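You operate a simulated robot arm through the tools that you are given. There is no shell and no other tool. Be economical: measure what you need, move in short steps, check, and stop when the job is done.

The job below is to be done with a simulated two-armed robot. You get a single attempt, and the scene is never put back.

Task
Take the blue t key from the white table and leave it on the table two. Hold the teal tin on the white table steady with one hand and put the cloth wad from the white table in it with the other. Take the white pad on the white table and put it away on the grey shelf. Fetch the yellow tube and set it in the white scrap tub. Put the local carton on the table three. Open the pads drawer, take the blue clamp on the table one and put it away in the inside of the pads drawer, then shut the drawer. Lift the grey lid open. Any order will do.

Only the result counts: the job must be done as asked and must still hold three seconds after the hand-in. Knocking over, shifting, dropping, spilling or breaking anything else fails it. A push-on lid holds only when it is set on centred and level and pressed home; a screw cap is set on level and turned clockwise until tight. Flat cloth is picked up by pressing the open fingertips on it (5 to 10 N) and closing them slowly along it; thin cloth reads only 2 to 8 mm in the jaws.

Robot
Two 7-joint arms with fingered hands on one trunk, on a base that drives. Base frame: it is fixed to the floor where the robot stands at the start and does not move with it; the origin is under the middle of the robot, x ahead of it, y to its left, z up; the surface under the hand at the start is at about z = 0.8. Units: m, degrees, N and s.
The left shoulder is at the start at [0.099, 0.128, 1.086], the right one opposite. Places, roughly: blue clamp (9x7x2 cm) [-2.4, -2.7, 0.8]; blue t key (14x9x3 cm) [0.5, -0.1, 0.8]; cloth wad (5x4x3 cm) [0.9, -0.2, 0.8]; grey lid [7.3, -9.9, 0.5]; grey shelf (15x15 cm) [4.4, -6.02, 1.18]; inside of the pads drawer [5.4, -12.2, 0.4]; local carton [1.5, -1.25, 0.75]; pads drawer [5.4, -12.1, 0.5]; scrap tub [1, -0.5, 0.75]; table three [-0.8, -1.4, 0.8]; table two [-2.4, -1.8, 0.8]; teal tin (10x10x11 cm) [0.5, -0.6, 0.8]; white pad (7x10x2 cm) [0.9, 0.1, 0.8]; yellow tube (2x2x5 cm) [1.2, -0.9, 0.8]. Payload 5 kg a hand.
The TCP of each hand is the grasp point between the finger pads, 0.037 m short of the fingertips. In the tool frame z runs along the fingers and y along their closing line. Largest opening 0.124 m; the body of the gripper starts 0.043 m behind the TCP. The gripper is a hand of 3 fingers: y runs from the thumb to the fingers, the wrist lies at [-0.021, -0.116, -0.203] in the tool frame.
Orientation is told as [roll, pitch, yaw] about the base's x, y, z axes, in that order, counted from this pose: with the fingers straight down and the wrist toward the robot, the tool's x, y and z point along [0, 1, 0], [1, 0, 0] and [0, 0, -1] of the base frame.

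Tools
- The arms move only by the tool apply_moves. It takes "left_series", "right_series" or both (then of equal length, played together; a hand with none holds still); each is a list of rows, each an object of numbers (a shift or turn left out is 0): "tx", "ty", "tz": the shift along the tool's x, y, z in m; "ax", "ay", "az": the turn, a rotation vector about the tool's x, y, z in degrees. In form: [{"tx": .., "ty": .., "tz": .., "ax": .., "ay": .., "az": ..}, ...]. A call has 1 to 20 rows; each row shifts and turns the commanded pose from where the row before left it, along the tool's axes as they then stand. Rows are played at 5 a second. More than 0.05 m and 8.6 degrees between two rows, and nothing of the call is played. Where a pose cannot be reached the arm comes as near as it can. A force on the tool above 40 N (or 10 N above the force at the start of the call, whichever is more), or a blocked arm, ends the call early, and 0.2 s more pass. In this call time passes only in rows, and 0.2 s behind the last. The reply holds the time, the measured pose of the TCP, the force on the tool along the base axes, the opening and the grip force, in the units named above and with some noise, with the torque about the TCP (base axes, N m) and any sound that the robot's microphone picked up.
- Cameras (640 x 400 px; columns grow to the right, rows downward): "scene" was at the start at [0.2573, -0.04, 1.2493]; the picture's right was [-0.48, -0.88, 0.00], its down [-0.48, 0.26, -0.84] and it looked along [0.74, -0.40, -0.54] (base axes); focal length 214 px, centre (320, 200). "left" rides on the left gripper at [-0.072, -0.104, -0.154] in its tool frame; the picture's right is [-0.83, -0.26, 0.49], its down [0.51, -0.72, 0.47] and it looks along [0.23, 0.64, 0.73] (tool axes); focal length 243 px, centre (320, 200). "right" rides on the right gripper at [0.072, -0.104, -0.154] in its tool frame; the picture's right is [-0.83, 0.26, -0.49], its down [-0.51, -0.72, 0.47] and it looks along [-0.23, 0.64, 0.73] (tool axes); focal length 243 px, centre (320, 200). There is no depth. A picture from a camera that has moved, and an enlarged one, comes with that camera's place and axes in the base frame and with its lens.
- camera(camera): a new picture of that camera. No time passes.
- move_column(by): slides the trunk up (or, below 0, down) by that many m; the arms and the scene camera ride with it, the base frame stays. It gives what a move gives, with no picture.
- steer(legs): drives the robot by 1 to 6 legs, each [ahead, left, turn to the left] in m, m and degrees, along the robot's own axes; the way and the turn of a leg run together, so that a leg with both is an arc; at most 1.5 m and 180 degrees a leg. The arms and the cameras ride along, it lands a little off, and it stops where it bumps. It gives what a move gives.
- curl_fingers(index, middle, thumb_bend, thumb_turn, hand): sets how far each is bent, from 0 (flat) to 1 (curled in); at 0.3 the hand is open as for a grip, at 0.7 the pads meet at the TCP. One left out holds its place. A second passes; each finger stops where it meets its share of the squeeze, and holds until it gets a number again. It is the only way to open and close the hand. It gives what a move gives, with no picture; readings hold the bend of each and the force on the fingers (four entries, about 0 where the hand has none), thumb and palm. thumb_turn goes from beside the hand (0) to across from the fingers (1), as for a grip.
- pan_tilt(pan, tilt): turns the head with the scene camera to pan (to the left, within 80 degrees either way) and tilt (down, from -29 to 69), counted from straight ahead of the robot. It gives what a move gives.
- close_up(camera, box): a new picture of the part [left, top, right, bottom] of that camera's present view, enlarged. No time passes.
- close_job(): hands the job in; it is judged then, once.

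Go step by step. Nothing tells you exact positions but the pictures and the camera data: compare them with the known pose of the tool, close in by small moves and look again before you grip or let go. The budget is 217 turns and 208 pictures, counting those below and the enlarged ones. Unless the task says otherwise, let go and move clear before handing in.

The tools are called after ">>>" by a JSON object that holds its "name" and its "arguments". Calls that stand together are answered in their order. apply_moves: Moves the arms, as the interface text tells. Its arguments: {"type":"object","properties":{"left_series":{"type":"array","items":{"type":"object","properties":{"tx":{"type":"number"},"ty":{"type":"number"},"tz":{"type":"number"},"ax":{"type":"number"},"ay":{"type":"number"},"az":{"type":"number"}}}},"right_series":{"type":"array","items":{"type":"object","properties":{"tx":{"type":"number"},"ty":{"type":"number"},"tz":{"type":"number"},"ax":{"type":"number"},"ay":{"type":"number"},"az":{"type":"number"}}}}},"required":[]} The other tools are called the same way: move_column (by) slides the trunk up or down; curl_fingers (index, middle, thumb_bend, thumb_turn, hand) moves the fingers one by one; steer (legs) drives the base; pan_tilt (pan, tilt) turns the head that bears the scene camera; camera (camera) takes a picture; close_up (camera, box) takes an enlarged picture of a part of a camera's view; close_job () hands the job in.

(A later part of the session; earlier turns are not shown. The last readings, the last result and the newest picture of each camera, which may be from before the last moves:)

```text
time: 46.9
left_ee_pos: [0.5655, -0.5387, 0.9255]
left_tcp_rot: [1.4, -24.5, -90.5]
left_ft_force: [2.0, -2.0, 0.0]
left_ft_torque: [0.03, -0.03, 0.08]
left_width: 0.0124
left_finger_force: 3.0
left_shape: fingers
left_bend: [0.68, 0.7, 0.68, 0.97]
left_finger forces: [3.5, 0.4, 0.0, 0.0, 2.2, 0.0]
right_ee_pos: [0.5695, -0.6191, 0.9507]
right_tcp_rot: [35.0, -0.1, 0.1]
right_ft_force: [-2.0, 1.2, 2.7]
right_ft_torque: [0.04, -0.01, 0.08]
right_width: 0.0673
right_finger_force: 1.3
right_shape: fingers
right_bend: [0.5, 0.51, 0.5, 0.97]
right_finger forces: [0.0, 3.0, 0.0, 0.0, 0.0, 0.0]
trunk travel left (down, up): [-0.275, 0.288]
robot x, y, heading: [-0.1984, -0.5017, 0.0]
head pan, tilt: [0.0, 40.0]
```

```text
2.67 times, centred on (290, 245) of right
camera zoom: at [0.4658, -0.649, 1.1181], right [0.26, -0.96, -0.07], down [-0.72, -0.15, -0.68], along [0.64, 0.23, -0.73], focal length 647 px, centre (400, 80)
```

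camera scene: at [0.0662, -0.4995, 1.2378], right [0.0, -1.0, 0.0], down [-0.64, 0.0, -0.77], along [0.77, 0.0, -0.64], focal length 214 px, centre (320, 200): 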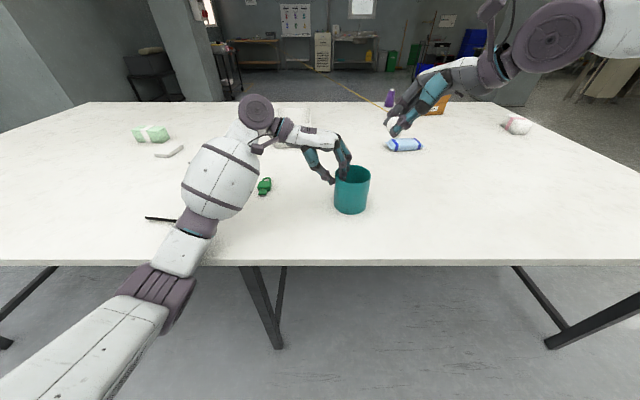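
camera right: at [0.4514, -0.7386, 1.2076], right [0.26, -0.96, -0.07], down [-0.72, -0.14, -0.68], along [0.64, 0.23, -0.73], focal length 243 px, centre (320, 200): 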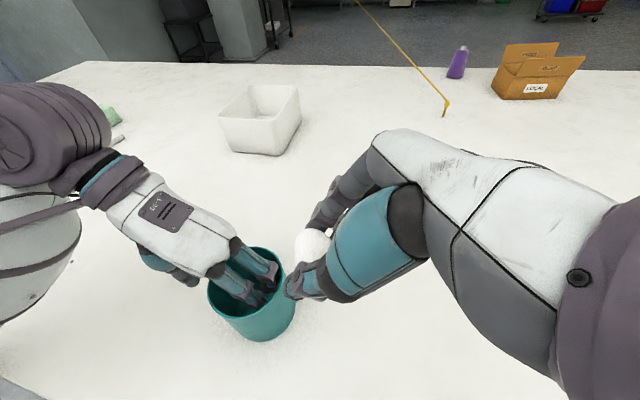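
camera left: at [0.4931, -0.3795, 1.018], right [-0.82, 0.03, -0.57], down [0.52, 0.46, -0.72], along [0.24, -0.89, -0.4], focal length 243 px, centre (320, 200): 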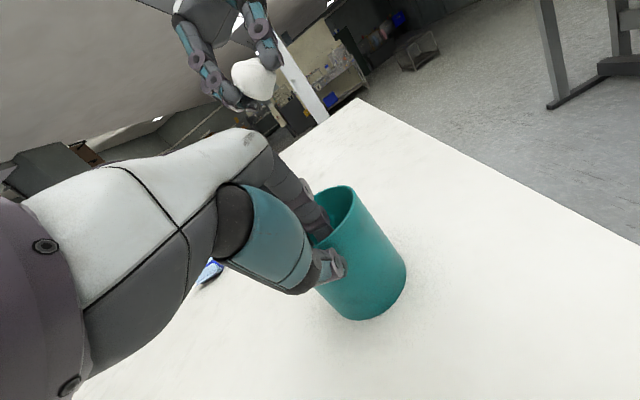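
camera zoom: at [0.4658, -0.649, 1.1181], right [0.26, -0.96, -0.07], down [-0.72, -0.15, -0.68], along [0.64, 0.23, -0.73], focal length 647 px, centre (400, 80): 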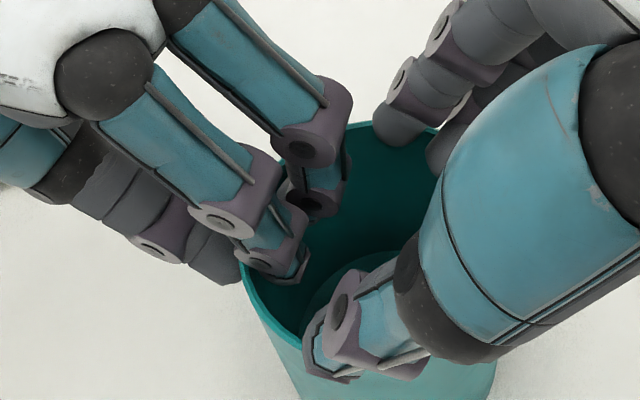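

The wad dropped. I'll retract the right hand along its approach and check it's in the tin.

>>> {"name": "apply_moves", "arguments": {"right_series": [{"tz": -0.01}, {"tz": -0.03}, {"tz": -0.04}, {"tz": -0.04}, {"tx": -0.03, "tz": -0.02}, {"tx": -0.04}]}}

>>> {"name": "close_up", "arguments": {"camera": "right", "box": [140, 150, 340, 330]}}

>>> {"name": "close_up", "arguments": {"camera": "scene", "box": [260, 100, 440, 240]}}

```text
time: 48.2
left_ee_pos: [0.5661, -0.5404, 0.9252]
left_tcp_rot: [1.3, -24.5, -90.4]
left_ft_force: [0.2, -1.1, 0.1]
left_ft_torque: [0.05, 0.01, 0.01]
left_width: 0.0114
left_finger_force: 1.7
left_shape: fingers
left_bend: [0.69, 0.69, 0.68, 0.97]
left_finger forces: [1.7, 1.1, 0.0, 0.1, 2.4, 0.0]
right_ee_pos: [0.5688, -0.7588, 1.0251]
right_tcp_rot: [35.0, -0.1, 0.1]
right_ft_force: [-0.2, -0.2, 0.4]
right_ft_torque: [0.04, -0.02, -0.01]
right_width: 0.0672
right_finger_force: 0.0
right_shape: fingers
right_bend: [0.5, 0.5, 0.5, 0.97]
right_finger forces: [0.1, 0.0, 0.0, 0.0, 0.0, 0.0]
trunk travel left (down, up): [-0.275, 0.288]
robot x, y, heading: [-0.1993, -0.5009, -0.4]
head pan, tilt: [0.0, 40.0]
```

```text
2.22 times, centred on (240, 240) of right
camera zoom: at [0.4657, -0.7884, 1.1924], right [0.26, -0.96, -0.07], down [-0.72, -0.15, -0.68], along [0.64, 0.23, -0.73], focal length 539 px, centre (498, 111)
```

zoom: 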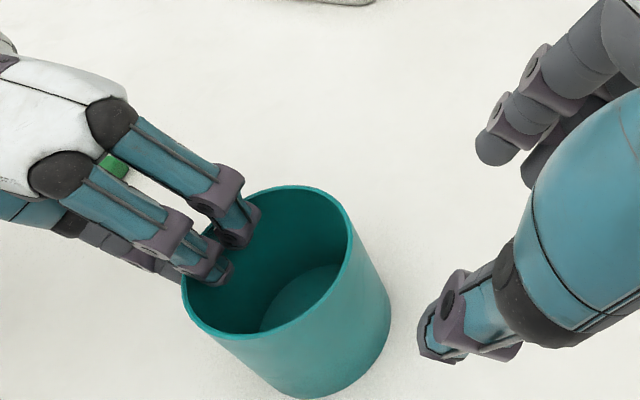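

```text
2.86 times, centred on (350, 170) of scene
camera zoom: at [0.065, -0.5011, 1.2382], right [0.0, -1.0, 0.0], down [-0.64, 0.0, -0.77], along [0.77, 0.0, -0.64], focal length 613 px, centre (234, 286)
```

zoom: 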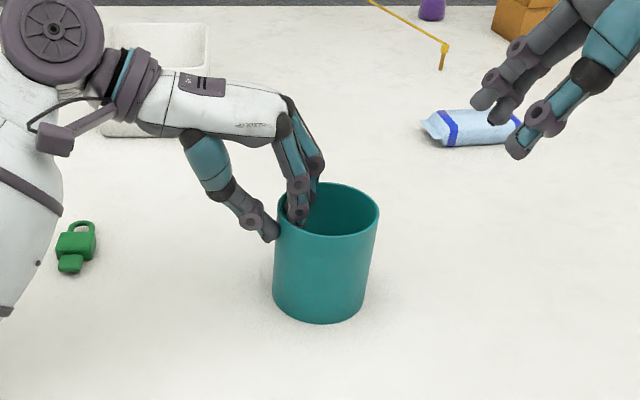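

The wad isn't on the table, so it should be hidden at the bottom of the tin. I'll release the left hand, go straight up, and look into the tin from above.

>>> {"name": "curl_fingers", "arguments": {"hand": "left", "index": 0.55, "middle": 0.55, "thumb_bend": 0.55}}

>>> {"name": "apply_moves", "arguments": {"left_series": [{"ty": 0.0137, "tz": -0.0303}, {"ty": 0.0137, "tz": -0.0303}, {"ty": 0.0137, "tz": -0.0303}, {"ty": 0.0137, "tz": -0.0303}, {"ax": 8}, {"ax": 8}, {"ax": 8}, {"ty": -0.04}, {"ty": -0.04}, {"ty": -0.04}]}}

>>> {"name": "camera", "arguments": {"camera": "left"}}

>>> {"name": "camera", "arguments": {"camera": "scene"}}

```text
time: 49.2
left_ee_pos: [0.5676, -0.538, 0.9248]
left_tcp_rot: [1.4, -24.6, -90.4]
left_ft_force: [-0.3, -0.7, 0.0]
left_ft_torque: [-0.02, -0.01, 0.01]
left_width: 0.0518
left_finger_force: 0.0
left_shape: fingers
left_bend: [0.55, 0.55, 0.55, 0.97]
left_finger forces: [0.0, 0.0, 0.0, 0.1, 0.0, 0.0]
right_ee_pos: [0.5682, -0.7577, 1.0261]
right_tcp_rot: [35.0, -0.1, -0.1]
right_ft_force: [0.0, -0.1, -0.3]
right_ft_torque: [-0.01, -0.02, -0.01]
right_width: 0.0673
right_finger_force: 0.0
right_shape: fingers
right_bend: [0.5, 0.5, 0.5, 0.97]
right_finger forces: [0.0, 0.0, 0.0, 0.1, 0.0, 0.0]
trunk travel left (down, up): [-0.275, 0.288]
robot x, y, heading: [-0.1976, -0.5016, -0.0]
head pan, tilt: [0.0, 40.0]
```

```text
time: 51.5
left_ee_pos: [0.5625, -0.4177, 1.0579]
left_tcp_rot: [1.2, -0.6, -89.9]
left_ft_force: [0.3, 0.2, 0.2]
left_ft_torque: [-0.03, -0.02, -0.02]
left_width: 0.0521
left_finger_force: 0.1
left_shape: fingers
left_bend: [0.55, 0.55, 0.55, 0.97]
left_finger forces: [0.0, 0.0, 0.0, 0.0, 0.0, 0.0]
right_ee_pos: [0.5675, -0.7558, 1.0257]
right_tcp_rot: [34.9, -0.1, 0.0]
right_ft_force: [0.2, 0.4, 0.0]
right_ft_torque: [-0.02, -0.01, -0.01]
right_width: 0.0675
right_finger_force: 0.1
right_shape: fingers
right_bend: [0.5, 0.5, 0.5, 0.97]
right_finger forces: [0.0, 0.0, 0.0, 0.0, 0.1, 0.0]
trunk travel left (down, up): [-0.275, 0.288]
robot x, y, heading: [-0.203, -0.5037, 0.0]
head pan, tilt: [0.0, 40.0]
```

```text
145 pictures are left
camera left: at [0.4868, -0.3099, 1.2083], right [-0.82, 0.26, -0.51], down [0.52, 0.72, -0.47], along [0.25, -0.65, -0.72], focal length 243 px, centre (320, 200)
```

left: 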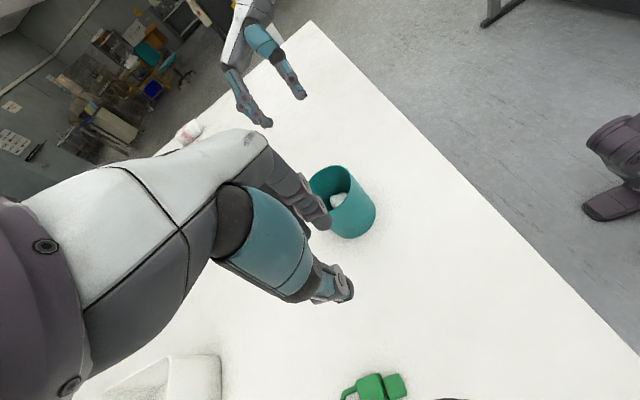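

```text
144 pictures are left
camera scene: at [0.0642, -0.4981, 1.2384], right [0.0, -1.0, 0.0], down [-0.64, 0.0, -0.77], along [0.77, 0.0, -0.64], focal length 214 px, centre (320, 200)
```

scene: 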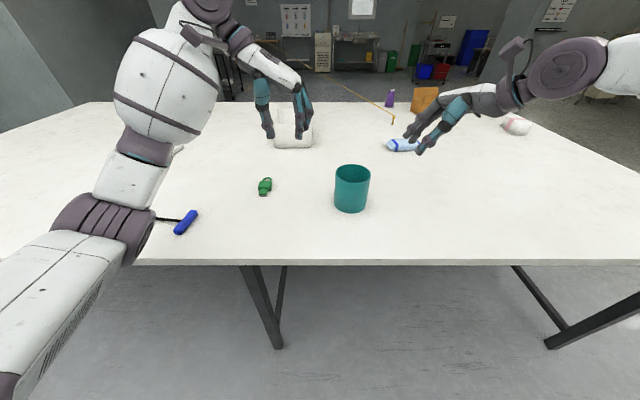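

The wad is in the tin (visible in the left view) and the tin stands upright. Next is the T key, so I'll straighten both hands and drive left 0.3 m.

>>> {"name": "apply_moves", "arguments": {"left_series": [{"tz": -0.02, "az": -8.2}, {"az": -8.2}, {"az": -8.2}, {"az": -8.2}, {"az": -8.2}, {"az": -8.2}, {"az": -8.2}, {"az": -8.2}, {"az": -8.2}, {"az": -8.2}, {"az": -8}], "right_series": [{"tx": -0.03}, {"tx": -0.03}, {"tx": 0}, {"ay": -7}, {"ay": -7}, {"ay": -7}, {"ay": -7}, {"ay": -7}, {"tz": -0.02}, {"tz": -0.02}, {"tz": -0.02}]}}

>>> {"name": "steer", "arguments": {"legs": [[-0.02, 0.3, 0]]}}

>>> {"name": "curl_fingers", "arguments": {"hand": "left", "index": 0.42, "middle": 0.42, "thumb_bend": 0.42}}

>>> {"name": "camera", "arguments": {"camera": "left"}}

>>> {"name": "camera", "arguments": {"camera": "scene"}}

```text
time: 53.9
left_ee_pos: [0.5614, -0.4153, 1.0772]
left_tcp_rot: [-0.7, -1.3, 0.3]
left_ft_force: [-1.0, -0.4, 0.4]
left_ft_torque: [0.02, 0.02, 0.0]
left_width: 0.0517
left_finger_force: 0.0
left_shape: fingers
left_bend: [0.55, 0.55, 0.55, 0.97]
left_finger forces: [0.1, 0.0, 0.0, 0.0, 0.0, 0.0]
right_ee_pos: [0.5674, -0.8045, 1.0515]
right_tcp_rot: [-0.2, -0.1, 0.1]
right_ft_force: [-0.6, 0.3, -0.2]
right_ft_torque: [-0.03, -0.02, 0.02]
right_width: 0.0672
right_finger_force: 0.1
right_shape: fingers
right_bend: [0.5, 0.5, 0.5, 0.97]
right_finger forces: [0.1, 0.0, 0.0, 0.0, 0.0, 0.0]
trunk travel left (down, up): [-0.275, 0.288]
robot x, y, heading: [-0.1997, -0.5035, -0.3]
head pan, tilt: [0.0, 40.0]
```

```text
time: 57.0
left_ee_pos: [0.5438, -0.1226, 1.077]
left_tcp_rot: [-0.6, -1.2, 0.0]
left_ft_force: [0.2, 0.4, 0.0]
left_ft_torque: [-0.01, -0.03, 0.0]
left_width: 0.0516
left_finger_force: 0.0
left_shape: fingers
left_bend: [0.55, 0.55, 0.55, 0.97]
left_finger forces: [0.0, 0.1, 0.0, 0.1, 0.0, 0.0]
right_ee_pos: [0.5488, -0.5107, 1.0515]
right_tcp_rot: [0.0, 0.1, -0.1]
right_ft_force: [0.4, 0.0, 0.1]
right_ft_torque: [0.03, 0.01, -0.01]
right_width: 0.0673
right_finger_force: 0.1
right_shape: fingers
right_bend: [0.5, 0.5, 0.5, 0.97]
right_finger forces: [0.0, 0.0, 0.0, 0.0, 0.1, 0.1]
trunk travel left (down, up): [-0.275, 0.288]
robot x, y, heading: [-0.2164, -0.206, 0.2]
head pan, tilt: [0.0, 40.0]
```

```text
time: 58.0
left_ee_pos: [0.5433, -0.1214, 1.077]
left_tcp_rot: [-0.7, -1.2, -0.1]
left_ft_force: [0.5, 1.0, 0.0]
left_ft_torque: [-0.01, 0.0, -0.04]
left_width: 0.0917
left_finger_force: 0.1
left_shape: fingers
left_bend: [0.42, 0.42, 0.42, 0.97]
left_finger forces: [0.0, 0.0, 0.1, 0.0, 0.0, 0.0]
right_ee_pos: [0.5483, -0.5093, 1.0493]
right_tcp_rot: [0.1, 0.0, 0.0]
right_ft_force: [0.2, 0.6, 0.0]
right_ft_torque: [0.01, 0.01, 0.0]
right_width: 0.0673
right_finger_force: 0.2
right_shape: fingers
right_bend: [0.5, 0.5, 0.5, 0.97]
right_finger forces: [0.1, 0.1, 0.1, 0.1, 0.0, 0.0]
trunk travel left (down, up): [-0.275, 0.288]
robot x, y, heading: [-0.218, -0.2045, -0.2]
head pan, tilt: [0.0, 40.0]
```

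```text
143 pictures are left
camera left: at [0.435, -0.1915, 1.2286], right [-0.25, -0.84, -0.49], down [-0.71, 0.5, -0.49], along [0.66, 0.22, -0.72], focal length 243 px, centre (320, 200)
```

left: 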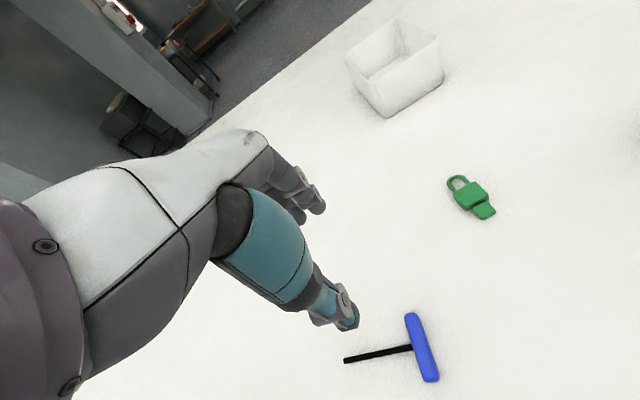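

```text
142 pictures are left
camera scene: at [0.0445, -0.2027, 1.2384], right [0.0, -1.0, 0.0], down [-0.64, 0.0, -0.77], along [0.77, 0.0, -0.64], focal length 214 px, centre (320, 200)
```

scene: 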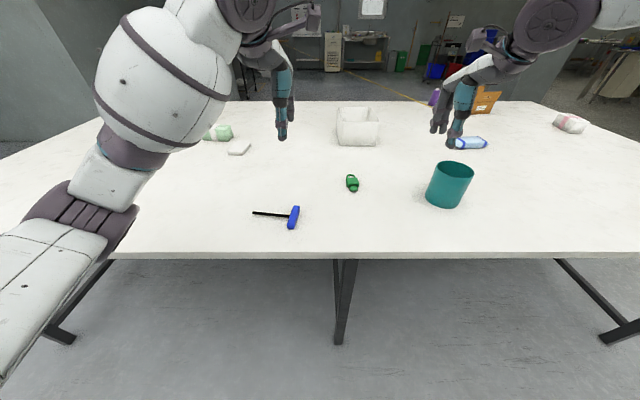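

The T key's handle is at [0.48, -0.13] and its rod tip at [0.50, -0.012]. I'll bring the left hand above the rod next to the handle, at [0.487, -0.085].

>>> {"name": "apply_moves", "arguments": {"left_series": [{"tx": 0.018, "ty": -0.028, "az": 4.8}, {"tx": 0.022, "ty": -0.026, "az": 4.8}, {"tz": 0.04}, {"tz": 0.04}, {"tz": 0.04}, {"tz": 0.04}]}}

>>> {"name": "camera", "arguments": {"camera": "left"}}

>>> {"name": "close_up", "arguments": {"camera": "scene", "box": [180, 120, 360, 260]}}

```text
time: 59.5
left_ee_pos: [0.4943, -0.0805, 0.9156]
left_tcp_rot: [-0.5, -1.4, -9.5]
left_ft_force: [0.5, -0.1, 0.4]
left_ft_torque: [-0.01, 0.05, 0.0]
left_width: 0.092
left_finger_force: 0.2
left_shape: fingers
left_bend: [0.42, 0.42, 0.42, 0.97]
left_finger forces: [0.0, 0.1, 0.0, 0.0, 0.0, 0.0]
right_ee_pos: [0.5498, -0.5099, 1.0498]
right_tcp_rot: [0.0, -0.1, 0.0]
right_ft_force: [0.1, 0.6, -0.4]
right_ft_torque: [-0.01, 0.01, 0.04]
right_width: 0.0672
right_finger_force: 0.0
right_shape: fingers
right_bend: [0.5, 0.5, 0.5, 0.97]
right_finger forces: [0.0, 0.0, 0.0, 0.0, 0.0, 0.0]
trunk travel left (down, up): [-0.275, 0.288]
robot x, y, heading: [-0.2161, -0.2015, 0.0]
head pan, tilt: [0.0, 40.0]
```

```text
141 pictures are left
camera left: at [0.3758, -0.1324, 1.0664], right [-0.39, -0.78, -0.49], down [-0.62, 0.61, -0.49], along [0.69, 0.11, -0.72], focal length 243 px, centre (320, 200)
```

left: 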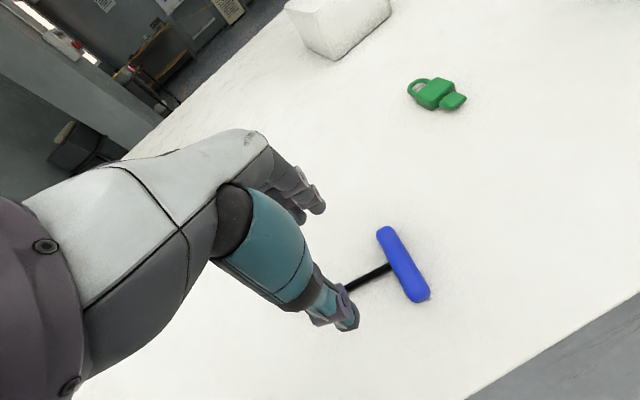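

```text
2.86 times, centred on (270, 190) of scene
camera zoom: at [0.045, -0.2023, 1.2383], right [0.0, -1.0, 0.0], down [-0.64, 0.0, -0.77], along [0.77, 0.0, -0.64], focal length 613 px, centre (463, 229)
```

zoom: 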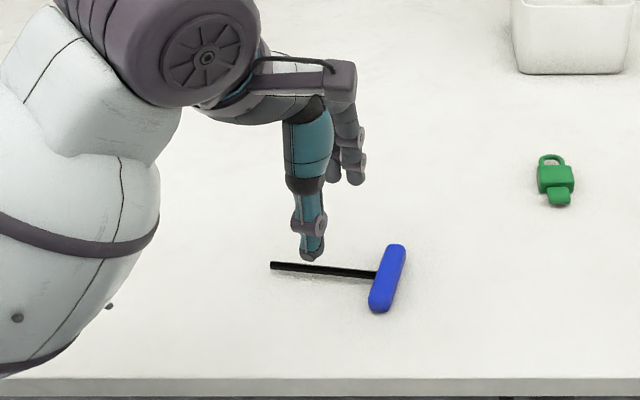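

The rod lies under the hand, so I'll descend to grip height.

>>> {"name": "apply_moves", "arguments": {"left_series": [{"tx": -0.006, "ty": -0.003, "tz": 0.025}, {"tz": 0.025}, {"tz": 0.022}]}}

>>> {"name": "close_up", "arguments": {"camera": "scene", "box": [240, 170, 330, 240]}}

>>> {"name": "camera", "arguments": {"camera": "left"}}

```text
time: 60.2
left_ee_pos: [0.4924, -0.0861, 0.8426]
left_tcp_rot: [-0.4, -1.3, -9.6]
left_ft_force: [-0.6, 0.0, -0.8]
left_ft_torque: [-0.01, -0.01, 0.0]
left_width: 0.0923
left_finger_force: 0.0
left_shape: fingers
left_bend: [0.42, 0.42, 0.42, 0.97]
left_finger forces: [0.0, 0.0, 0.0, 0.1, 0.0, 0.0]
right_ee_pos: [0.5478, -0.5104, 1.0511]
right_tcp_rot: [-0.1, 0.0, 0.0]
right_ft_force: [0.4, 1.0, 0.0]
right_ft_torque: [0.03, 0.03, -0.02]
right_width: 0.067
right_finger_force: 0.2
right_shape: fingers
right_bend: [0.5, 0.5, 0.5, 0.97]
right_finger forces: [0.1, 0.0, 0.1, 0.0, 0.0, 0.0]
trunk travel left (down, up): [-0.275, 0.288]
robot x, y, heading: [-0.2191, -0.2032, -0.2]
head pan, tilt: [0.0, 40.0]
```

```text
5.71 times, centred on (285, 205) of scene
camera zoom: at [0.0445, -0.2025, 1.2384], right [0.0, -1.0, 0.0], down [-0.64, 0.0, -0.77], along [0.77, 0.0, -0.64], focal length 1226 px, centre (520, 171)
```

zoom: 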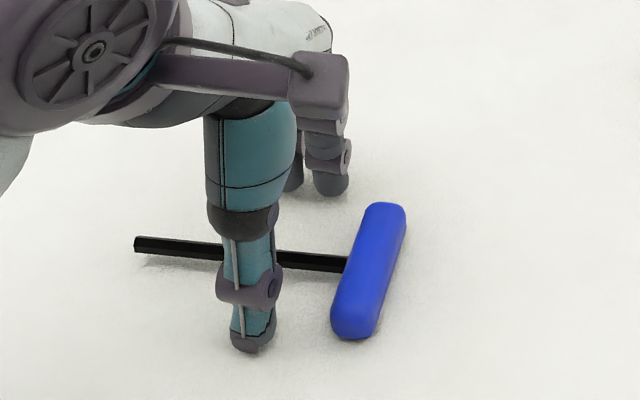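

```text
138 pictures are left
camera left: at [0.3737, -0.1381, 0.9946], right [-0.39, -0.78, -0.49], down [-0.62, 0.61, -0.49], along [0.69, 0.11, -0.72], focal length 243 px, centre (320, 200)
```

left: 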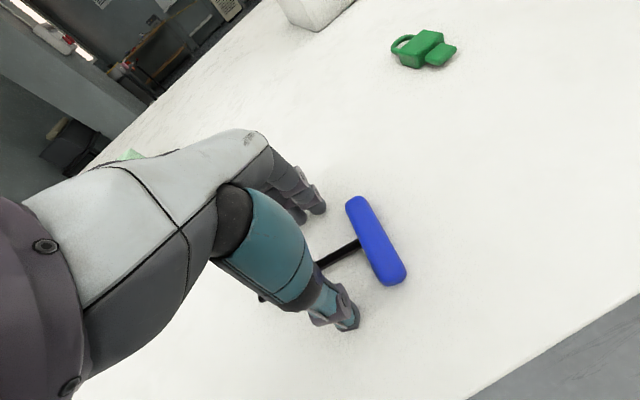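

The rod is between thumb and fingers. I'll lower 4 mm and close.

>>> {"name": "apply_moves", "arguments": {"left_series": [{"tz": 0.004, "ty": -0.002}]}}

>>> {"name": "curl_fingers", "arguments": {"hand": "left", "index": 0.76, "middle": 0.76, "thumb_bend": 0.76}}

>>> {"name": "close_up", "arguments": {"camera": "left", "box": [220, 130, 460, 330]}}

```text
time: 60.6
left_ee_pos: [0.491, -0.0867, 0.8406]
left_tcp_rot: [-0.4, -1.5, -9.4]
left_ft_force: [1.4, -0.3, 8.2]
left_ft_torque: [0.03, -0.52, -0.01]
left_width: 0.0919
left_finger_force: 4.3
left_shape: fingers
left_bend: [0.42, 0.41, 0.42, 0.97]
left_finger forces: [0.0, 8.0, 0.0, 0.1, 0.6, 0.1]
right_ee_pos: [0.5465, -0.5092, 1.0514]
right_tcp_rot: [0.1, 0.0, 0.0]
right_ft_force: [0.6, -0.6, 0.6]
right_ft_torque: [0.0, -0.01, -0.05]
right_width: 0.0673
right_finger_force: 0.0
right_shape: fingers
right_bend: [0.5, 0.5, 0.5, 0.97]
right_finger forces: [0.0, 0.0, 0.0, 0.0, 0.0, 0.0]
trunk travel left (down, up): [-0.275, 0.288]
robot x, y, heading: [-0.221, -0.2093, 0.0]
head pan, tilt: [0.0, 40.0]
```

```text
time: 61.6
left_ee_pos: [0.4885, -0.086, 0.8389]
left_tcp_rot: [-0.4, -1.3, -9.6]
left_ft_force: [-1.9, 1.3, 6.1]
left_ft_torque: [-0.05, 0.21, -0.03]
left_width: 0.0083
left_finger_force: 20.5
left_shape: fingers
left_bend: [0.73, 0.74, 0.71, 0.96]
left_finger forces: [12.0, 7.4, 0.0, 0.1, 21.3, 0.0]
right_ee_pos: [0.5484, -0.5094, 1.0513]
right_tcp_rot: [0.0, -0.1, 0.0]
right_ft_force: [0.7, 0.9, 0.0]
right_ft_torque: [0.03, 0.02, 0.01]
right_width: 0.0675
right_finger_force: 0.2
right_shape: fingers
right_bend: [0.5, 0.5, 0.5, 0.97]
right_finger forces: [0.0, 0.0, 0.1, 0.0, 0.0, 0.0]
trunk travel left (down, up): [-0.275, 0.288]
robot x, y, heading: [-0.2201, -0.2075, -0.0]
head pan, tilt: [0.0, 40.0]
```

```text
2.00 times, centred on (340, 230) of left
camera zoom: at [0.3711, -0.1378, 0.9907], right [-0.39, -0.78, -0.49], down [-0.62, 0.61, -0.49], along [0.69, 0.11, -0.72], focal length 485 px, centre (280, 140)
```

zoom: 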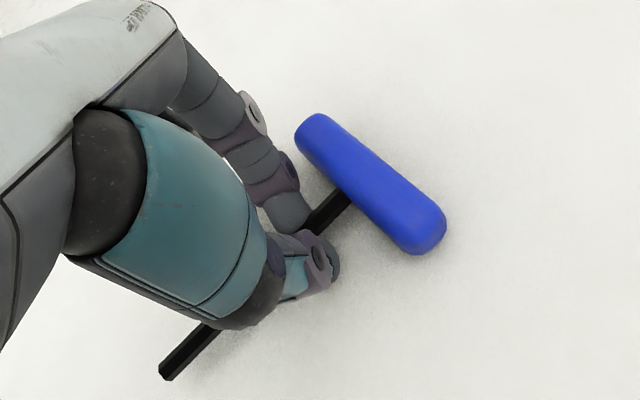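

The key is gripped (20 N, 8 mm). I'll lift it, then look right to plan the drive around the table.

>>> {"name": "apply_moves", "arguments": {"left_series": [{"tz": -0.03}, {"tz": -0.045}, {"tz": -0.045}, {"tz": -0.045}, {"tz": -0.045}]}}

>>> {"name": "pan_tilt", "arguments": {"pan": -80, "tilt": 15}}

>>> {"name": "camera", "arguments": {"camera": "scene"}}

>>> {"name": "camera", "arguments": {"camera": "left"}}

```text
time: 62.9
left_ee_pos: [0.484, -0.086, 1.0478]
left_tcp_rot: [-0.3, -1.3, -9.6]
left_ft_force: [-0.2, -0.1, -1.0]
left_ft_torque: [0.05, -0.02, 0.0]
left_width: 0.0082
left_finger_force: 15.8
left_shape: fingers
left_bend: [0.74, 0.75, 0.71, 0.96]
left_finger forces: [11.8, 4.4, 0.1, 0.0, 15.4, 0.0]
right_ee_pos: [0.5485, -0.5098, 1.0515]
right_tcp_rot: [0.0, -0.1, -0.1]
right_ft_force: [-0.4, -0.2, -0.4]
right_ft_torque: [0.01, -0.02, -0.04]
right_width: 0.0675
right_finger_force: 0.0
right_shape: fingers
right_bend: [0.5, 0.5, 0.5, 0.97]
right_finger forces: [0.1, 0.0, 0.1, 0.0, 0.1, 0.1]
trunk travel left (down, up): [-0.275, 0.288]
robot x, y, heading: [-0.2199, -0.2054, 0.0]
head pan, tilt: [0.0, 40.0]
```

```text
time: 64.4
left_ee_pos: [0.485, -0.0839, 1.0483]
left_tcp_rot: [-0.4, -1.3, -9.6]
left_ft_force: [-0.1, 0.9, -1.1]
left_ft_torque: [-0.01, 0.0, -0.02]
left_width: 0.0083
left_finger_force: 15.9
left_shape: fingers
left_bend: [0.74, 0.75, 0.71, 0.96]
left_finger forces: [11.8, 4.4, 0.1, 0.1, 15.4, 0.0]
right_ee_pos: [0.5483, -0.5086, 1.0513]
right_tcp_rot: [0.0, 0.0, 0.1]
right_ft_force: [0.4, -0.2, -0.3]
right_ft_torque: [0.0, -0.02, 0.02]
right_width: 0.0672
right_finger_force: 0.0
right_shape: fingers
right_bend: [0.5, 0.5, 0.5, 0.97]
right_finger forces: [0.0, 0.1, 0.0, 0.1, 0.1, 0.0]
trunk travel left (down, up): [-0.275, 0.288]
robot x, y, heading: [-0.2191, -0.205, -0.0]
head pan, tilt: [-80.0, 15.0]
```

```text
136 pictures are left
camera scene: at [-0.0243, -0.2945, 1.2779], right [-0.98, -0.17, 0.0], down [-0.04, 0.26, -0.97], along [0.17, -0.95, -0.26], focal length 214 px, centre (320, 200)
```

scene: 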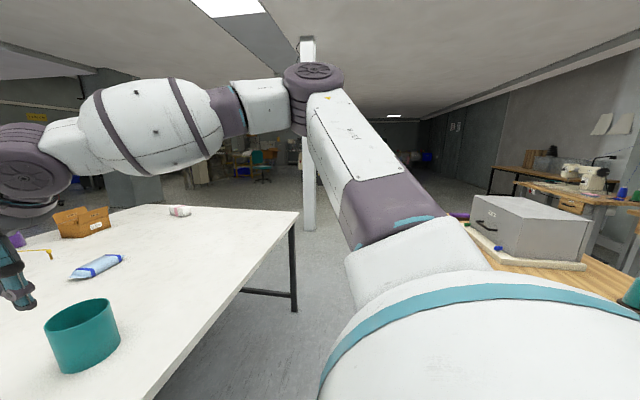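

```text
135 pictures are left
camera left: at [0.3664, -0.1359, 1.1999], right [-0.39, -0.78, -0.49], down [-0.62, 0.61, -0.49], along [0.69, 0.11, -0.72], focal length 243 px, centre (320, 200)
```

left: 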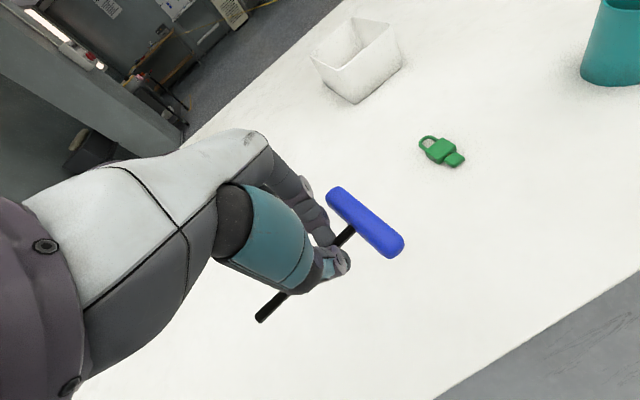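

The T key is held well. I need to reach the far side of the table, so I'll look at the far-right and far-left routes.

>>> {"name": "pan_tilt", "arguments": {"pan": -45, "tilt": 12}}

>>> {"name": "camera", "arguments": {"camera": "scene"}}

>>> {"name": "pan_tilt", "arguments": {"pan": 50, "tilt": 20}}

>>> {"name": "camera", "arguments": {"camera": "scene"}}

```text
time: 65.4
left_ee_pos: [0.4849, -0.085, 1.0476]
left_tcp_rot: [-0.4, -1.3, -9.7]
left_ft_force: [-0.4, 0.2, -0.4]
left_ft_torque: [0.02, 0.02, 0.02]
left_width: 0.0083
left_finger_force: 16.4
left_shape: fingers
left_bend: [0.74, 0.75, 0.71, 0.96]
left_finger forces: [11.8, 4.4, 0.0, 0.0, 15.4, 0.1]
right_ee_pos: [0.5467, -0.5101, 1.051]
right_tcp_rot: [0.0, 0.0, 0.1]
right_ft_force: [0.4, 0.8, 0.7]
right_ft_torque: [0.0, 0.02, 0.01]
right_width: 0.0675
right_finger_force: 0.0
right_shape: fingers
right_bend: [0.5, 0.5, 0.5, 0.97]
right_finger forces: [0.0, 0.0, 0.0, 0.1, 0.1, 0.0]
trunk travel left (down, up): [-0.275, 0.288]
robot x, y, heading: [-0.221, -0.2059, -0.1]
head pan, tilt: [-45.0, 12.0]
```

```text
134 pictures are left
camera scene: at [0.0254, -0.2686, 1.2828], right [-0.71, -0.71, 0.0], down [-0.15, 0.15, -0.98], along [0.69, -0.69, -0.21], focal length 214 px, centre (320, 200)
```

scene: 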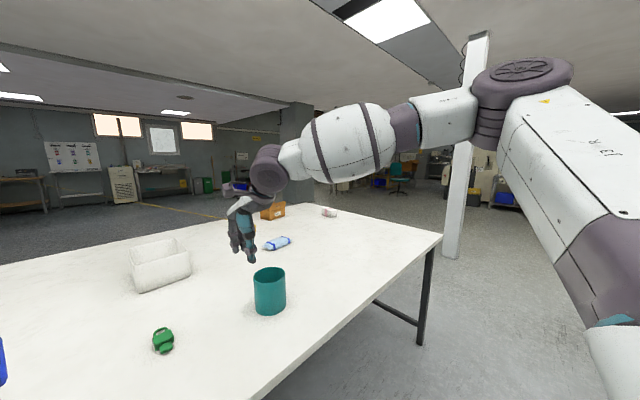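

```text
time: 67.1
left_ee_pos: [0.4864, -0.0841, 1.0486]
left_tcp_rot: [-0.5, -1.3, -9.6]
left_ft_force: [0.7, 0.7, -0.1]
left_ft_torque: [0.02, 0.01, -0.02]
left_width: 0.0085
left_finger_force: 16.1
left_shape: fingers
left_bend: [0.74, 0.75, 0.71, 0.96]
left_finger forces: [11.8, 4.4, 0.1, 0.0, 15.4, 0.0]
right_ee_pos: [0.5479, -0.5105, 1.0504]
right_tcp_rot: [0.0, 0.1, 0.0]
right_ft_force: [0.1, -0.4, 0.3]
right_ft_torque: [0.02, -0.05, 0.01]
right_width: 0.0674
right_finger_force: 0.1
right_shape: fingers
right_bend: [0.5, 0.5, 0.5, 0.97]
right_finger forces: [0.1, 0.0, 0.0, 0.0, 0.1, 0.0]
trunk travel left (down, up): [-0.275, 0.288]
robot x, y, heading: [-0.2212, -0.2065, 0.3]
head pan, tilt: [50.0, 20.0]
```

```text
133 pictures are left
camera scene: at [0.0194, -0.1313, 1.2698], right [0.77, -0.64, 0.0], down [-0.22, -0.26, -0.94], along [0.6, 0.72, -0.34], focal length 214 px, centre (320, 200)
```

scene: 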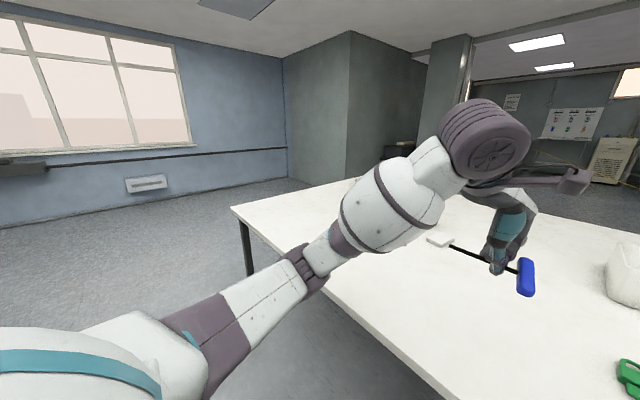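

The right-hand route around the table looks open, with a pole at about (0.6, -3.25) and a pillar further off. I'll raise the hands a little and drive right past the table end, then ahead and turn left to look.

>>> {"name": "apply_moves", "arguments": {"left_series": [{"tz": -0.04}, {"tz": -0.04}], "right_series": [{"tz": -0.04}, {"tz": -0.04}]}}

>>> {"name": "steer", "arguments": {"legs": [[0, -1.1, 0], [0, -1.15, 0], [1.1, 0, 0], [0, 0, 90]]}}

>>> {"name": "pan_tilt", "arguments": {"pan": -35, "tilt": 20}}

>>> {"name": "camera", "arguments": {"camera": "scene"}}

```text
time: 67.7
left_ee_pos: [0.4806, -0.0841, 1.1307]
left_tcp_rot: [-0.3, -1.4, -9.6]
left_ft_force: [-1.4, 0.8, -1.6]
left_ft_torque: [0.03, 0.0, -0.02]
left_width: 0.0085
left_finger_force: 16.1
left_shape: fingers
left_bend: [0.74, 0.75, 0.71, 0.96]
left_finger forces: [11.9, 4.2, 0.0, 0.0, 15.5, 0.2]
right_ee_pos: [0.547, -0.5106, 1.1319]
right_tcp_rot: [0.0, -0.1, -0.1]
right_ft_force: [-0.1, 0.4, 0.8]
right_ft_torque: [-0.03, -0.02, 0.0]
right_width: 0.0672
right_finger_force: 0.1
right_shape: fingers
right_bend: [0.5, 0.5, 0.5, 0.97]
right_finger forces: [0.1, 0.2, 0.0, 0.0, 0.1, 0.0]
trunk travel left (down, up): [-0.275, 0.288]
robot x, y, heading: [-0.2199, -0.2043, 0.1]
head pan, tilt: [50.0, 20.0]
```

```text
time: 96.6
left_ee_pos: [0.7439, -1.7658, 1.1301]
left_tcp_rot: [-0.3, -1.3, 79.2]
left_ft_force: [0.5, 0.8, 0.1]
left_ft_torque: [0.01, 0.0, -0.04]
left_width: 0.0078
left_finger_force: 15.4
left_shape: fingers
left_bend: [0.74, 0.75, 0.71, 0.96]
left_finger forces: [11.5, 3.8, 0.1, 0.1, 14.6, 0.0]
right_ee_pos: [1.1718, -1.7101, 1.1308]
right_tcp_rot: [0.0, 0.0, 88.7]
right_ft_force: [-0.8, 0.8, -0.4]
right_ft_torque: [0.0, -0.03, -0.03]
right_width: 0.0673
right_finger_force: 0.1
right_shape: fingers
right_bend: [0.5, 0.5, 0.5, 0.97]
right_finger forces: [0.0, 0.1, 0.0, 0.0, 0.0, 0.0]
trunk travel left (down, up): [-0.275, 0.288]
robot x, y, heading: [0.8497, -2.4703, 88.7]
head pan, tilt: [50.0, 20.0]
```

```text
time: 98.2
left_ee_pos: [0.7435, -1.7662, 1.1302]
left_tcp_rot: [-0.4, -1.3, 79.2]
left_ft_force: [0.2, 0.2, -0.4]
left_ft_torque: [-0.02, 0.03, -0.03]
left_width: 0.0079
left_finger_force: 14.4
left_shape: fingers
left_bend: [0.74, 0.75, 0.71, 0.96]
left_finger forces: [11.5, 3.9, 0.0, 0.1, 14.7, 0.1]
right_ee_pos: [1.171, -1.7099, 1.1314]
right_tcp_rot: [0.0, 0.1, 88.7]
right_ft_force: [0.6, 0.6, -0.4]
right_ft_torque: [-0.01, 0.04, 0.02]
right_width: 0.0673
right_finger_force: 0.0
right_shape: fingers
right_bend: [0.5, 0.5, 0.5, 0.97]
right_finger forces: [0.1, 0.1, 0.0, 0.0, 0.0, 0.0]
trunk travel left (down, up): [-0.275, 0.288]
robot x, y, heading: [0.8504, -2.4684, 88.8]
head pan, tilt: [-35.0, 20.0]
```

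```text
132 pictures are left
camera scene: at [0.91, -2.2153, 1.2698], right [0.81, -0.59, 0.0], down [-0.2, -0.28, -0.94], along [0.56, 0.76, -0.34], focal length 214 px, centre (320, 200)
```

scene: 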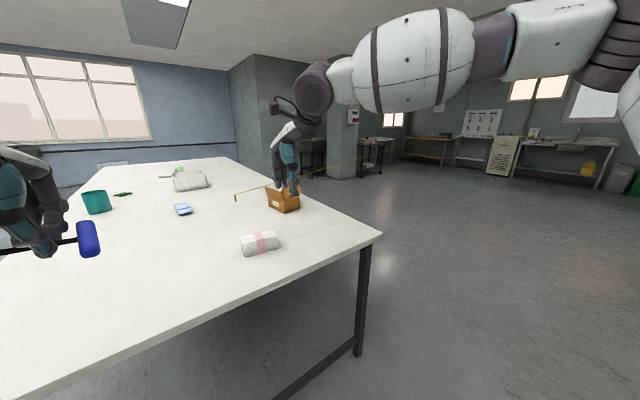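

The far side floor is free. I'll zoom in on the yellow item and carton to understand them.

>>> {"name": "close_up", "arguments": {"camera": "scene", "box": [160, 150, 320, 260]}}

```text
3.64 times, centred on (240, 205) of scene
camera zoom: at [0.91, -2.2153, 1.2698], right [0.81, -0.59, 0.0], down [-0.2, -0.28, -0.94], along [0.56, 0.76, -0.34], focal length 780 px, centre (611, 182)
```

zoom: 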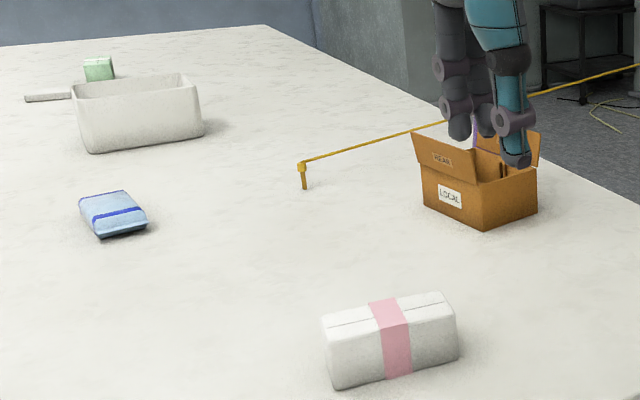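

A yellow cord runs from the tube's top off to the right. I'll zoom in to see where it is anchored.

>>> {"name": "close_up", "arguments": {"camera": "scene", "box": [300, 110, 460, 210]}}

```text
4.00 times, centred on (380, 160) of scene
camera zoom: at [0.91, -2.2153, 1.2698], right [0.81, -0.59, 0.0], down [-0.2, -0.28, -0.94], along [0.56, 0.76, -0.34], focal length 858 px, centre (80, 360)
```

zoom: 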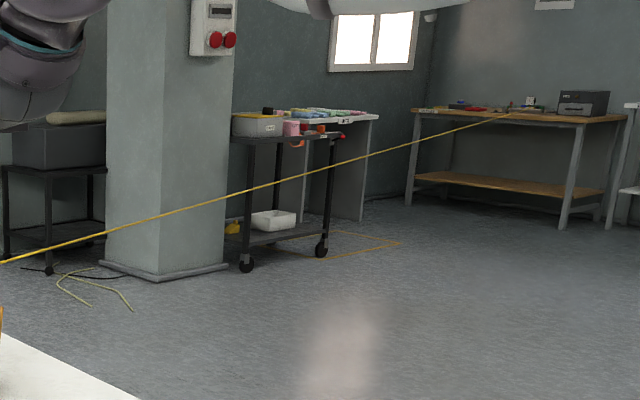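

The cord runs straight to a far bench, so it's a tether. I'll go to the far side to reach the tube and carton, raising the trunk first for clearance.

>>> {"name": "move_column", "arguments": {"by": 0.12}}

>>> {"name": "steer", "arguments": {"legs": [[0, -1.3, 0], [0, 0, 91], [0, -1.3, 0]]}}

>>> {"name": "pan_tilt", "arguments": {"pan": 0, "tilt": 42}}

>>> {"name": "camera", "arguments": {"camera": "scene"}}

```text
time: 99.7
left_ee_pos: [0.743, -1.7655, 1.2478]
left_tcp_rot: [-0.5, -1.3, 79.2]
left_ft_force: [0.2, -0.2, -0.2]
left_ft_torque: [0.02, 0.04, 0.0]
left_width: 0.0079
left_finger_force: 14.8
left_shape: fingers
left_bend: [0.74, 0.75, 0.71, 0.96]
left_finger forces: [11.5, 3.8, 0.0, 0.0, 14.6, 0.1]
right_ee_pos: [1.1701, -1.7091, 1.2491]
right_tcp_rot: [0.0, 0.1, 88.7]
right_ft_force: [0.3, -0.3, 0.2]
right_ft_torque: [-0.02, -0.02, 0.0]
right_width: 0.0674
right_finger_force: 0.1
right_shape: fingers
right_bend: [0.5, 0.5, 0.5, 0.97]
right_finger forces: [0.0, 0.1, 0.0, 0.0, 0.0, 0.0]
trunk travel left (down, up): [-0.395, 0.168]
robot x, y, heading: [0.8453, -2.4704, 88.5]
head pan, tilt: [-35.0, 20.0]
```

```text
time: 126.5
left_ee_pos: [1.4589, -1.3171, 1.2492]
left_tcp_rot: [-0.4, -1.3, 170.5]
left_ft_force: [0.9, -0.3, -0.5]
left_ft_torque: [-0.02, 0.01, 0.02]
left_width: 0.0072
left_finger_force: 14.1
left_shape: fingers
left_bend: [0.74, 0.75, 0.71, 0.96]
left_finger forces: [11.1, 3.3, 0.0, 0.0, 13.9, 0.0]
right_ee_pos: [1.3942, -0.8924, 1.2502]
right_tcp_rot: [0.0, 0.1, 180.0]
right_ft_force: [-0.6, -0.6, -0.6]
right_ft_torque: [-0.03, -0.01, 0.0]
right_width: 0.0675
right_finger_force: 0.0
right_shape: fingers
right_bend: [0.5, 0.5, 0.5, 0.97]
right_finger forces: [0.0, 0.1, 0.0, 0.1, 0.0, 0.0]
trunk travel left (down, up): [-0.395, 0.168]
robot x, y, heading: [2.1652, -1.1937, 179.9]
head pan, tilt: [-35.0, 20.0]
```

```text
time: 127.5
left_ee_pos: [1.4599, -1.3179, 1.2496]
left_tcp_rot: [-0.4, -1.2, 170.5]
left_ft_force: [1.3, -1.0, -1.1]
left_ft_torque: [-0.04, -0.01, -0.01]
left_width: 0.0071
left_finger_force: 14.1
left_shape: fingers
left_bend: [0.74, 0.75, 0.71, 0.96]
left_finger forces: [11.1, 3.3, 0.1, 0.0, 14.0, 0.1]
right_ee_pos: [1.3941, -0.8926, 1.2495]
right_tcp_rot: [0.0, 0.0, 180.0]
right_ft_force: [-0.7, -0.3, 0.6]
right_ft_torque: [-0.03, 0.03, 0.0]
right_width: 0.0673
right_finger_force: 0.0
right_shape: fingers
right_bend: [0.5, 0.5, 0.5, 0.97]
right_finger forces: [0.0, 0.0, 0.0, 0.0, 0.1, 0.0]
trunk travel left (down, up): [-0.395, 0.168]
robot x, y, heading: [2.1634, -1.1965, 180.1]
head pan, tilt: [0.0, 42.0]
```

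```text
129 pictures are left
camera scene: at [1.931, -1.1934, 1.3572], right [0.0, 1.0, 0.0], down [0.67, 0.0, -0.74], along [-0.74, 0.0, -0.67], focal length 214 px, centre (320, 200)
```

scene: 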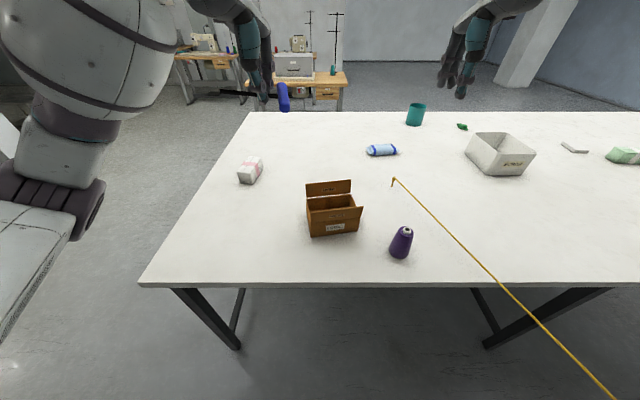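

The tube stands at about [1.24, -0.89], the carton at [1.45, -1.14] and a purple cone at [1.57, -0.95]. I'll move forward 8 cm, lower the trunk, and bring the right hand above the tube.

>>> {"name": "steer", "arguments": {"legs": [[0.08, 0, 0]]}}

>>> {"name": "move_column", "arguments": {"by": -0.12}}

>>> {"name": "curl_fingers", "arguments": {"hand": "right", "index": 0.42, "middle": 0.42, "thumb_bend": 0.42}}

>>> {"name": "apply_moves", "arguments": {"right_series": [{"ty": 0.037}, {"ty": 0.037}, {"tz": 0.04}, {"tz": 0.04}, {"tz": 0.04}, {"tz": 0.04}, {"tz": 0.03}]}}

>>> {"name": "camera", "arguments": {"camera": "right"}}

>>> {"name": "close_up", "arguments": {"camera": "scene", "box": [270, 120, 470, 280]}}

```text
time: 128.6
left_ee_pos: [1.3852, -1.317, 1.2514]
left_tcp_rot: [-0.4, -1.5, 170.6]
left_ft_force: [0.1, -0.5, -0.8]
left_ft_torque: [-0.03, 0.0, 0.01]
left_width: 0.0073
left_finger_force: 14.2
left_shape: fingers
left_bend: [0.74, 0.75, 0.71, 0.96]
left_finger forces: [11.2, 3.3, 0.0, 0.0, 14.2, 0.0]
right_ee_pos: [1.3197, -0.8907, 1.2536]
right_tcp_rot: [-0.1, -0.4, 180.1]
right_ft_force: [0.4, 0.0, -0.3]
right_ft_torque: [-0.01, 0.05, -0.02]
right_width: 0.0671
right_finger_force: 0.1
right_shape: fingers
right_bend: [0.5, 0.5, 0.5, 0.97]
right_finger forces: [0.1, 0.0, 0.0, 0.0, 0.0, 0.0]
trunk travel left (down, up): [-0.395, 0.168]
robot x, y, heading: [2.0844, -1.1931, 180.0]
head pan, tilt: [0.0, 42.0]
```

```text
time: 130.1
left_ee_pos: [1.381, -1.3185, 1.1308]
left_tcp_rot: [-0.3, -1.4, 170.5]
left_ft_force: [-0.2, -0.5, -1.8]
left_ft_torque: [-0.04, 0.01, 0.02]
left_width: 0.0072
left_finger_force: 14.5
left_shape: fingers
left_bend: [0.74, 0.75, 0.71, 0.96]
left_finger forces: [11.2, 3.2, 0.0, 0.1, 14.1, 0.0]
right_ee_pos: [1.3164, -0.8913, 1.1325]
right_tcp_rot: [0.0, -0.1, 180.0]
right_ft_force: [0.2, 0.3, 0.2]
right_ft_torque: [0.0, 0.0, -0.01]
right_width: 0.0673
right_finger_force: 0.1
right_shape: fingers
right_bend: [0.5, 0.5, 0.5, 0.97]
right_finger forces: [0.0, 0.0, 0.1, 0.0, 0.1, 0.0]
trunk travel left (down, up): [-0.275, 0.288]
robot x, y, heading: [2.086, -1.1969, 179.9]
head pan, tilt: [0.0, 42.0]
```

```text
time: 131.1
left_ee_pos: [1.3811, -1.3181, 1.1292]
left_tcp_rot: [-0.4, -1.2, 170.5]
left_ft_force: [-0.1, -0.2, -1.3]
left_ft_torque: [0.0, -0.01, 0.0]
left_width: 0.0072
left_finger_force: 14.1
left_shape: fingers
left_bend: [0.74, 0.75, 0.71, 0.96]
left_finger forces: [11.2, 3.3, 0.0, 0.0, 14.1, 0.0]
right_ee_pos: [1.3161, -0.8919, 1.1294]
right_tcp_rot: [0.0, -0.1, 180.1]
right_ft_force: [0.0, -0.4, -0.3]
right_ft_torque: [-0.01, -0.02, -0.01]
right_width: 0.0918
right_finger_force: 0.1
right_shape: fingers
right_bend: [0.42, 0.42, 0.42, 0.97]
right_finger forces: [0.0, 0.0, 0.0, 0.0, 0.1, 0.1]
trunk travel left (down, up): [-0.275, 0.288]
robot x, y, heading: [2.0829, -1.1983, 179.7]
head pan, tilt: [0.0, 42.0]
```

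```text
time: 132.7
left_ee_pos: [1.38, -1.3178, 1.1308]
left_tcp_rot: [-0.3, -1.2, 170.4]
left_ft_force: [-1.5, -0.2, 0.2]
left_ft_torque: [-0.01, 0.01, 0.02]
left_width: 0.0071
left_finger_force: 14.1
left_shape: fingers
left_bend: [0.74, 0.75, 0.71, 0.96]
left_finger forces: [11.1, 3.3, 0.0, 0.0, 14.0, 0.0]
right_ee_pos: [1.2412, -0.8909, 0.9387]
right_tcp_rot: [0.0, -0.1, -180.0]
right_ft_force: [-0.1, 0.9, -0.3]
right_ft_torque: [-0.01, -0.03, 0.0]
right_width: 0.0922
right_finger_force: 0.1
right_shape: fingers
right_bend: [0.42, 0.42, 0.42, 0.97]
right_finger forces: [0.0, 0.0, 0.0, 0.0, 0.0, 0.0]
trunk travel left (down, up): [-0.275, 0.288]
robot x, y, heading: [2.0833, -1.1993, 180.0]
head pan, tilt: [0.0, 42.0]
```

```text
128 pictures are left
camera right: at [1.3457, -0.9652, 1.0919], right [-0.26, 0.83, 0.49], down [0.72, 0.51, -0.47], along [-0.64, 0.23, -0.73], focal length 243 px, centre (320, 200)
```

right: 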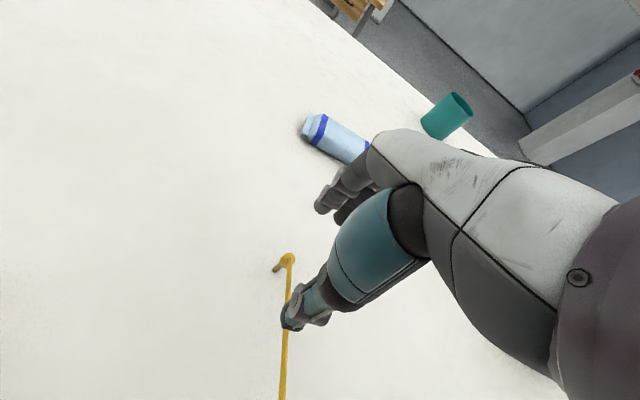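

```text
2.50 times, centred on (370, 200) of scene
camera zoom: at [1.8218, -1.1932, 1.2352], right [0.0, 1.0, 0.0], down [0.67, 0.0, -0.74], along [-0.74, 0.0, -0.67], focal length 536 px, centre (195, 200)
```

zoom: 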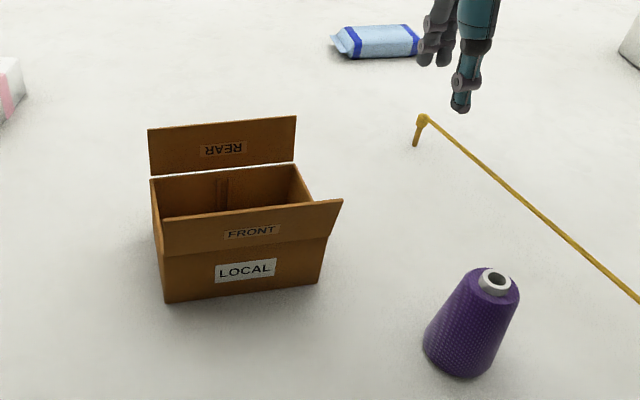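

The tube stub is at about [1.232, -0.898]. I'll fine-centre, descend and check.

>>> {"name": "apply_moves", "arguments": {"right_series": [{"tx": 0.007, "ty": 0.009, "tz": 0.03}, {"tz": 0.035}, {"tz": 0.03}]}}

>>> {"name": "close_up", "arguments": {"camera": "right", "box": [230, 160, 390, 300]}}

```text
time: 133.5
left_ee_pos: [1.3808, -1.3165, 1.1292]
left_tcp_rot: [-0.4, -1.3, 170.4]
left_ft_force: [0.1, 0.2, 0.1]
left_ft_torque: [0.02, 0.03, 0.01]
left_width: 0.0073
left_finger_force: 14.3
left_shape: fingers
left_bend: [0.74, 0.75, 0.71, 0.96]
left_finger forces: [11.3, 3.3, 0.0, 0.0, 14.1, 0.0]
right_ee_pos: [1.2323, -0.8982, 0.846]
right_tcp_rot: [0.0, -0.1, -180.0]
right_ft_force: [0.1, 0.0, -0.9]
right_ft_torque: [0.0, -0.01, 0.0]
right_width: 0.0921
right_finger_force: 0.1
right_shape: fingers
right_bend: [0.42, 0.42, 0.42, 0.97]
right_finger forces: [0.0, 0.0, 0.0, 0.0, 0.0, 0.0]
trunk travel left (down, up): [-0.275, 0.288]
robot x, y, heading: [2.0802, -1.1949, 180.2]
head pan, tilt: [0.0, 42.0]
```

```text
2.86 times, centred on (310, 230) of right
camera zoom: at [1.3374, -0.9717, 0.9987], right [-0.26, 0.83, 0.49], down [0.72, 0.51, -0.47], along [-0.64, 0.23, -0.73], focal length 693 px, centre (349, 114)
```

zoom: 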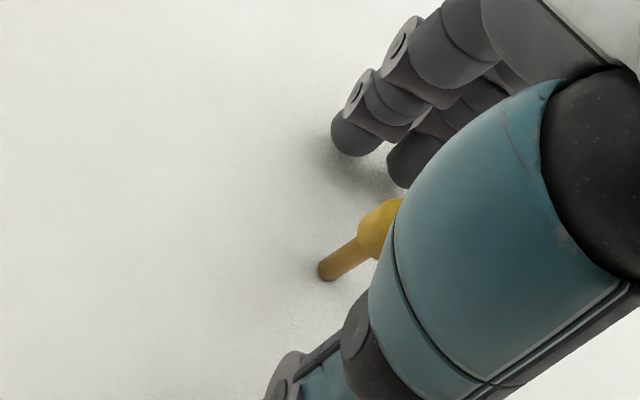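

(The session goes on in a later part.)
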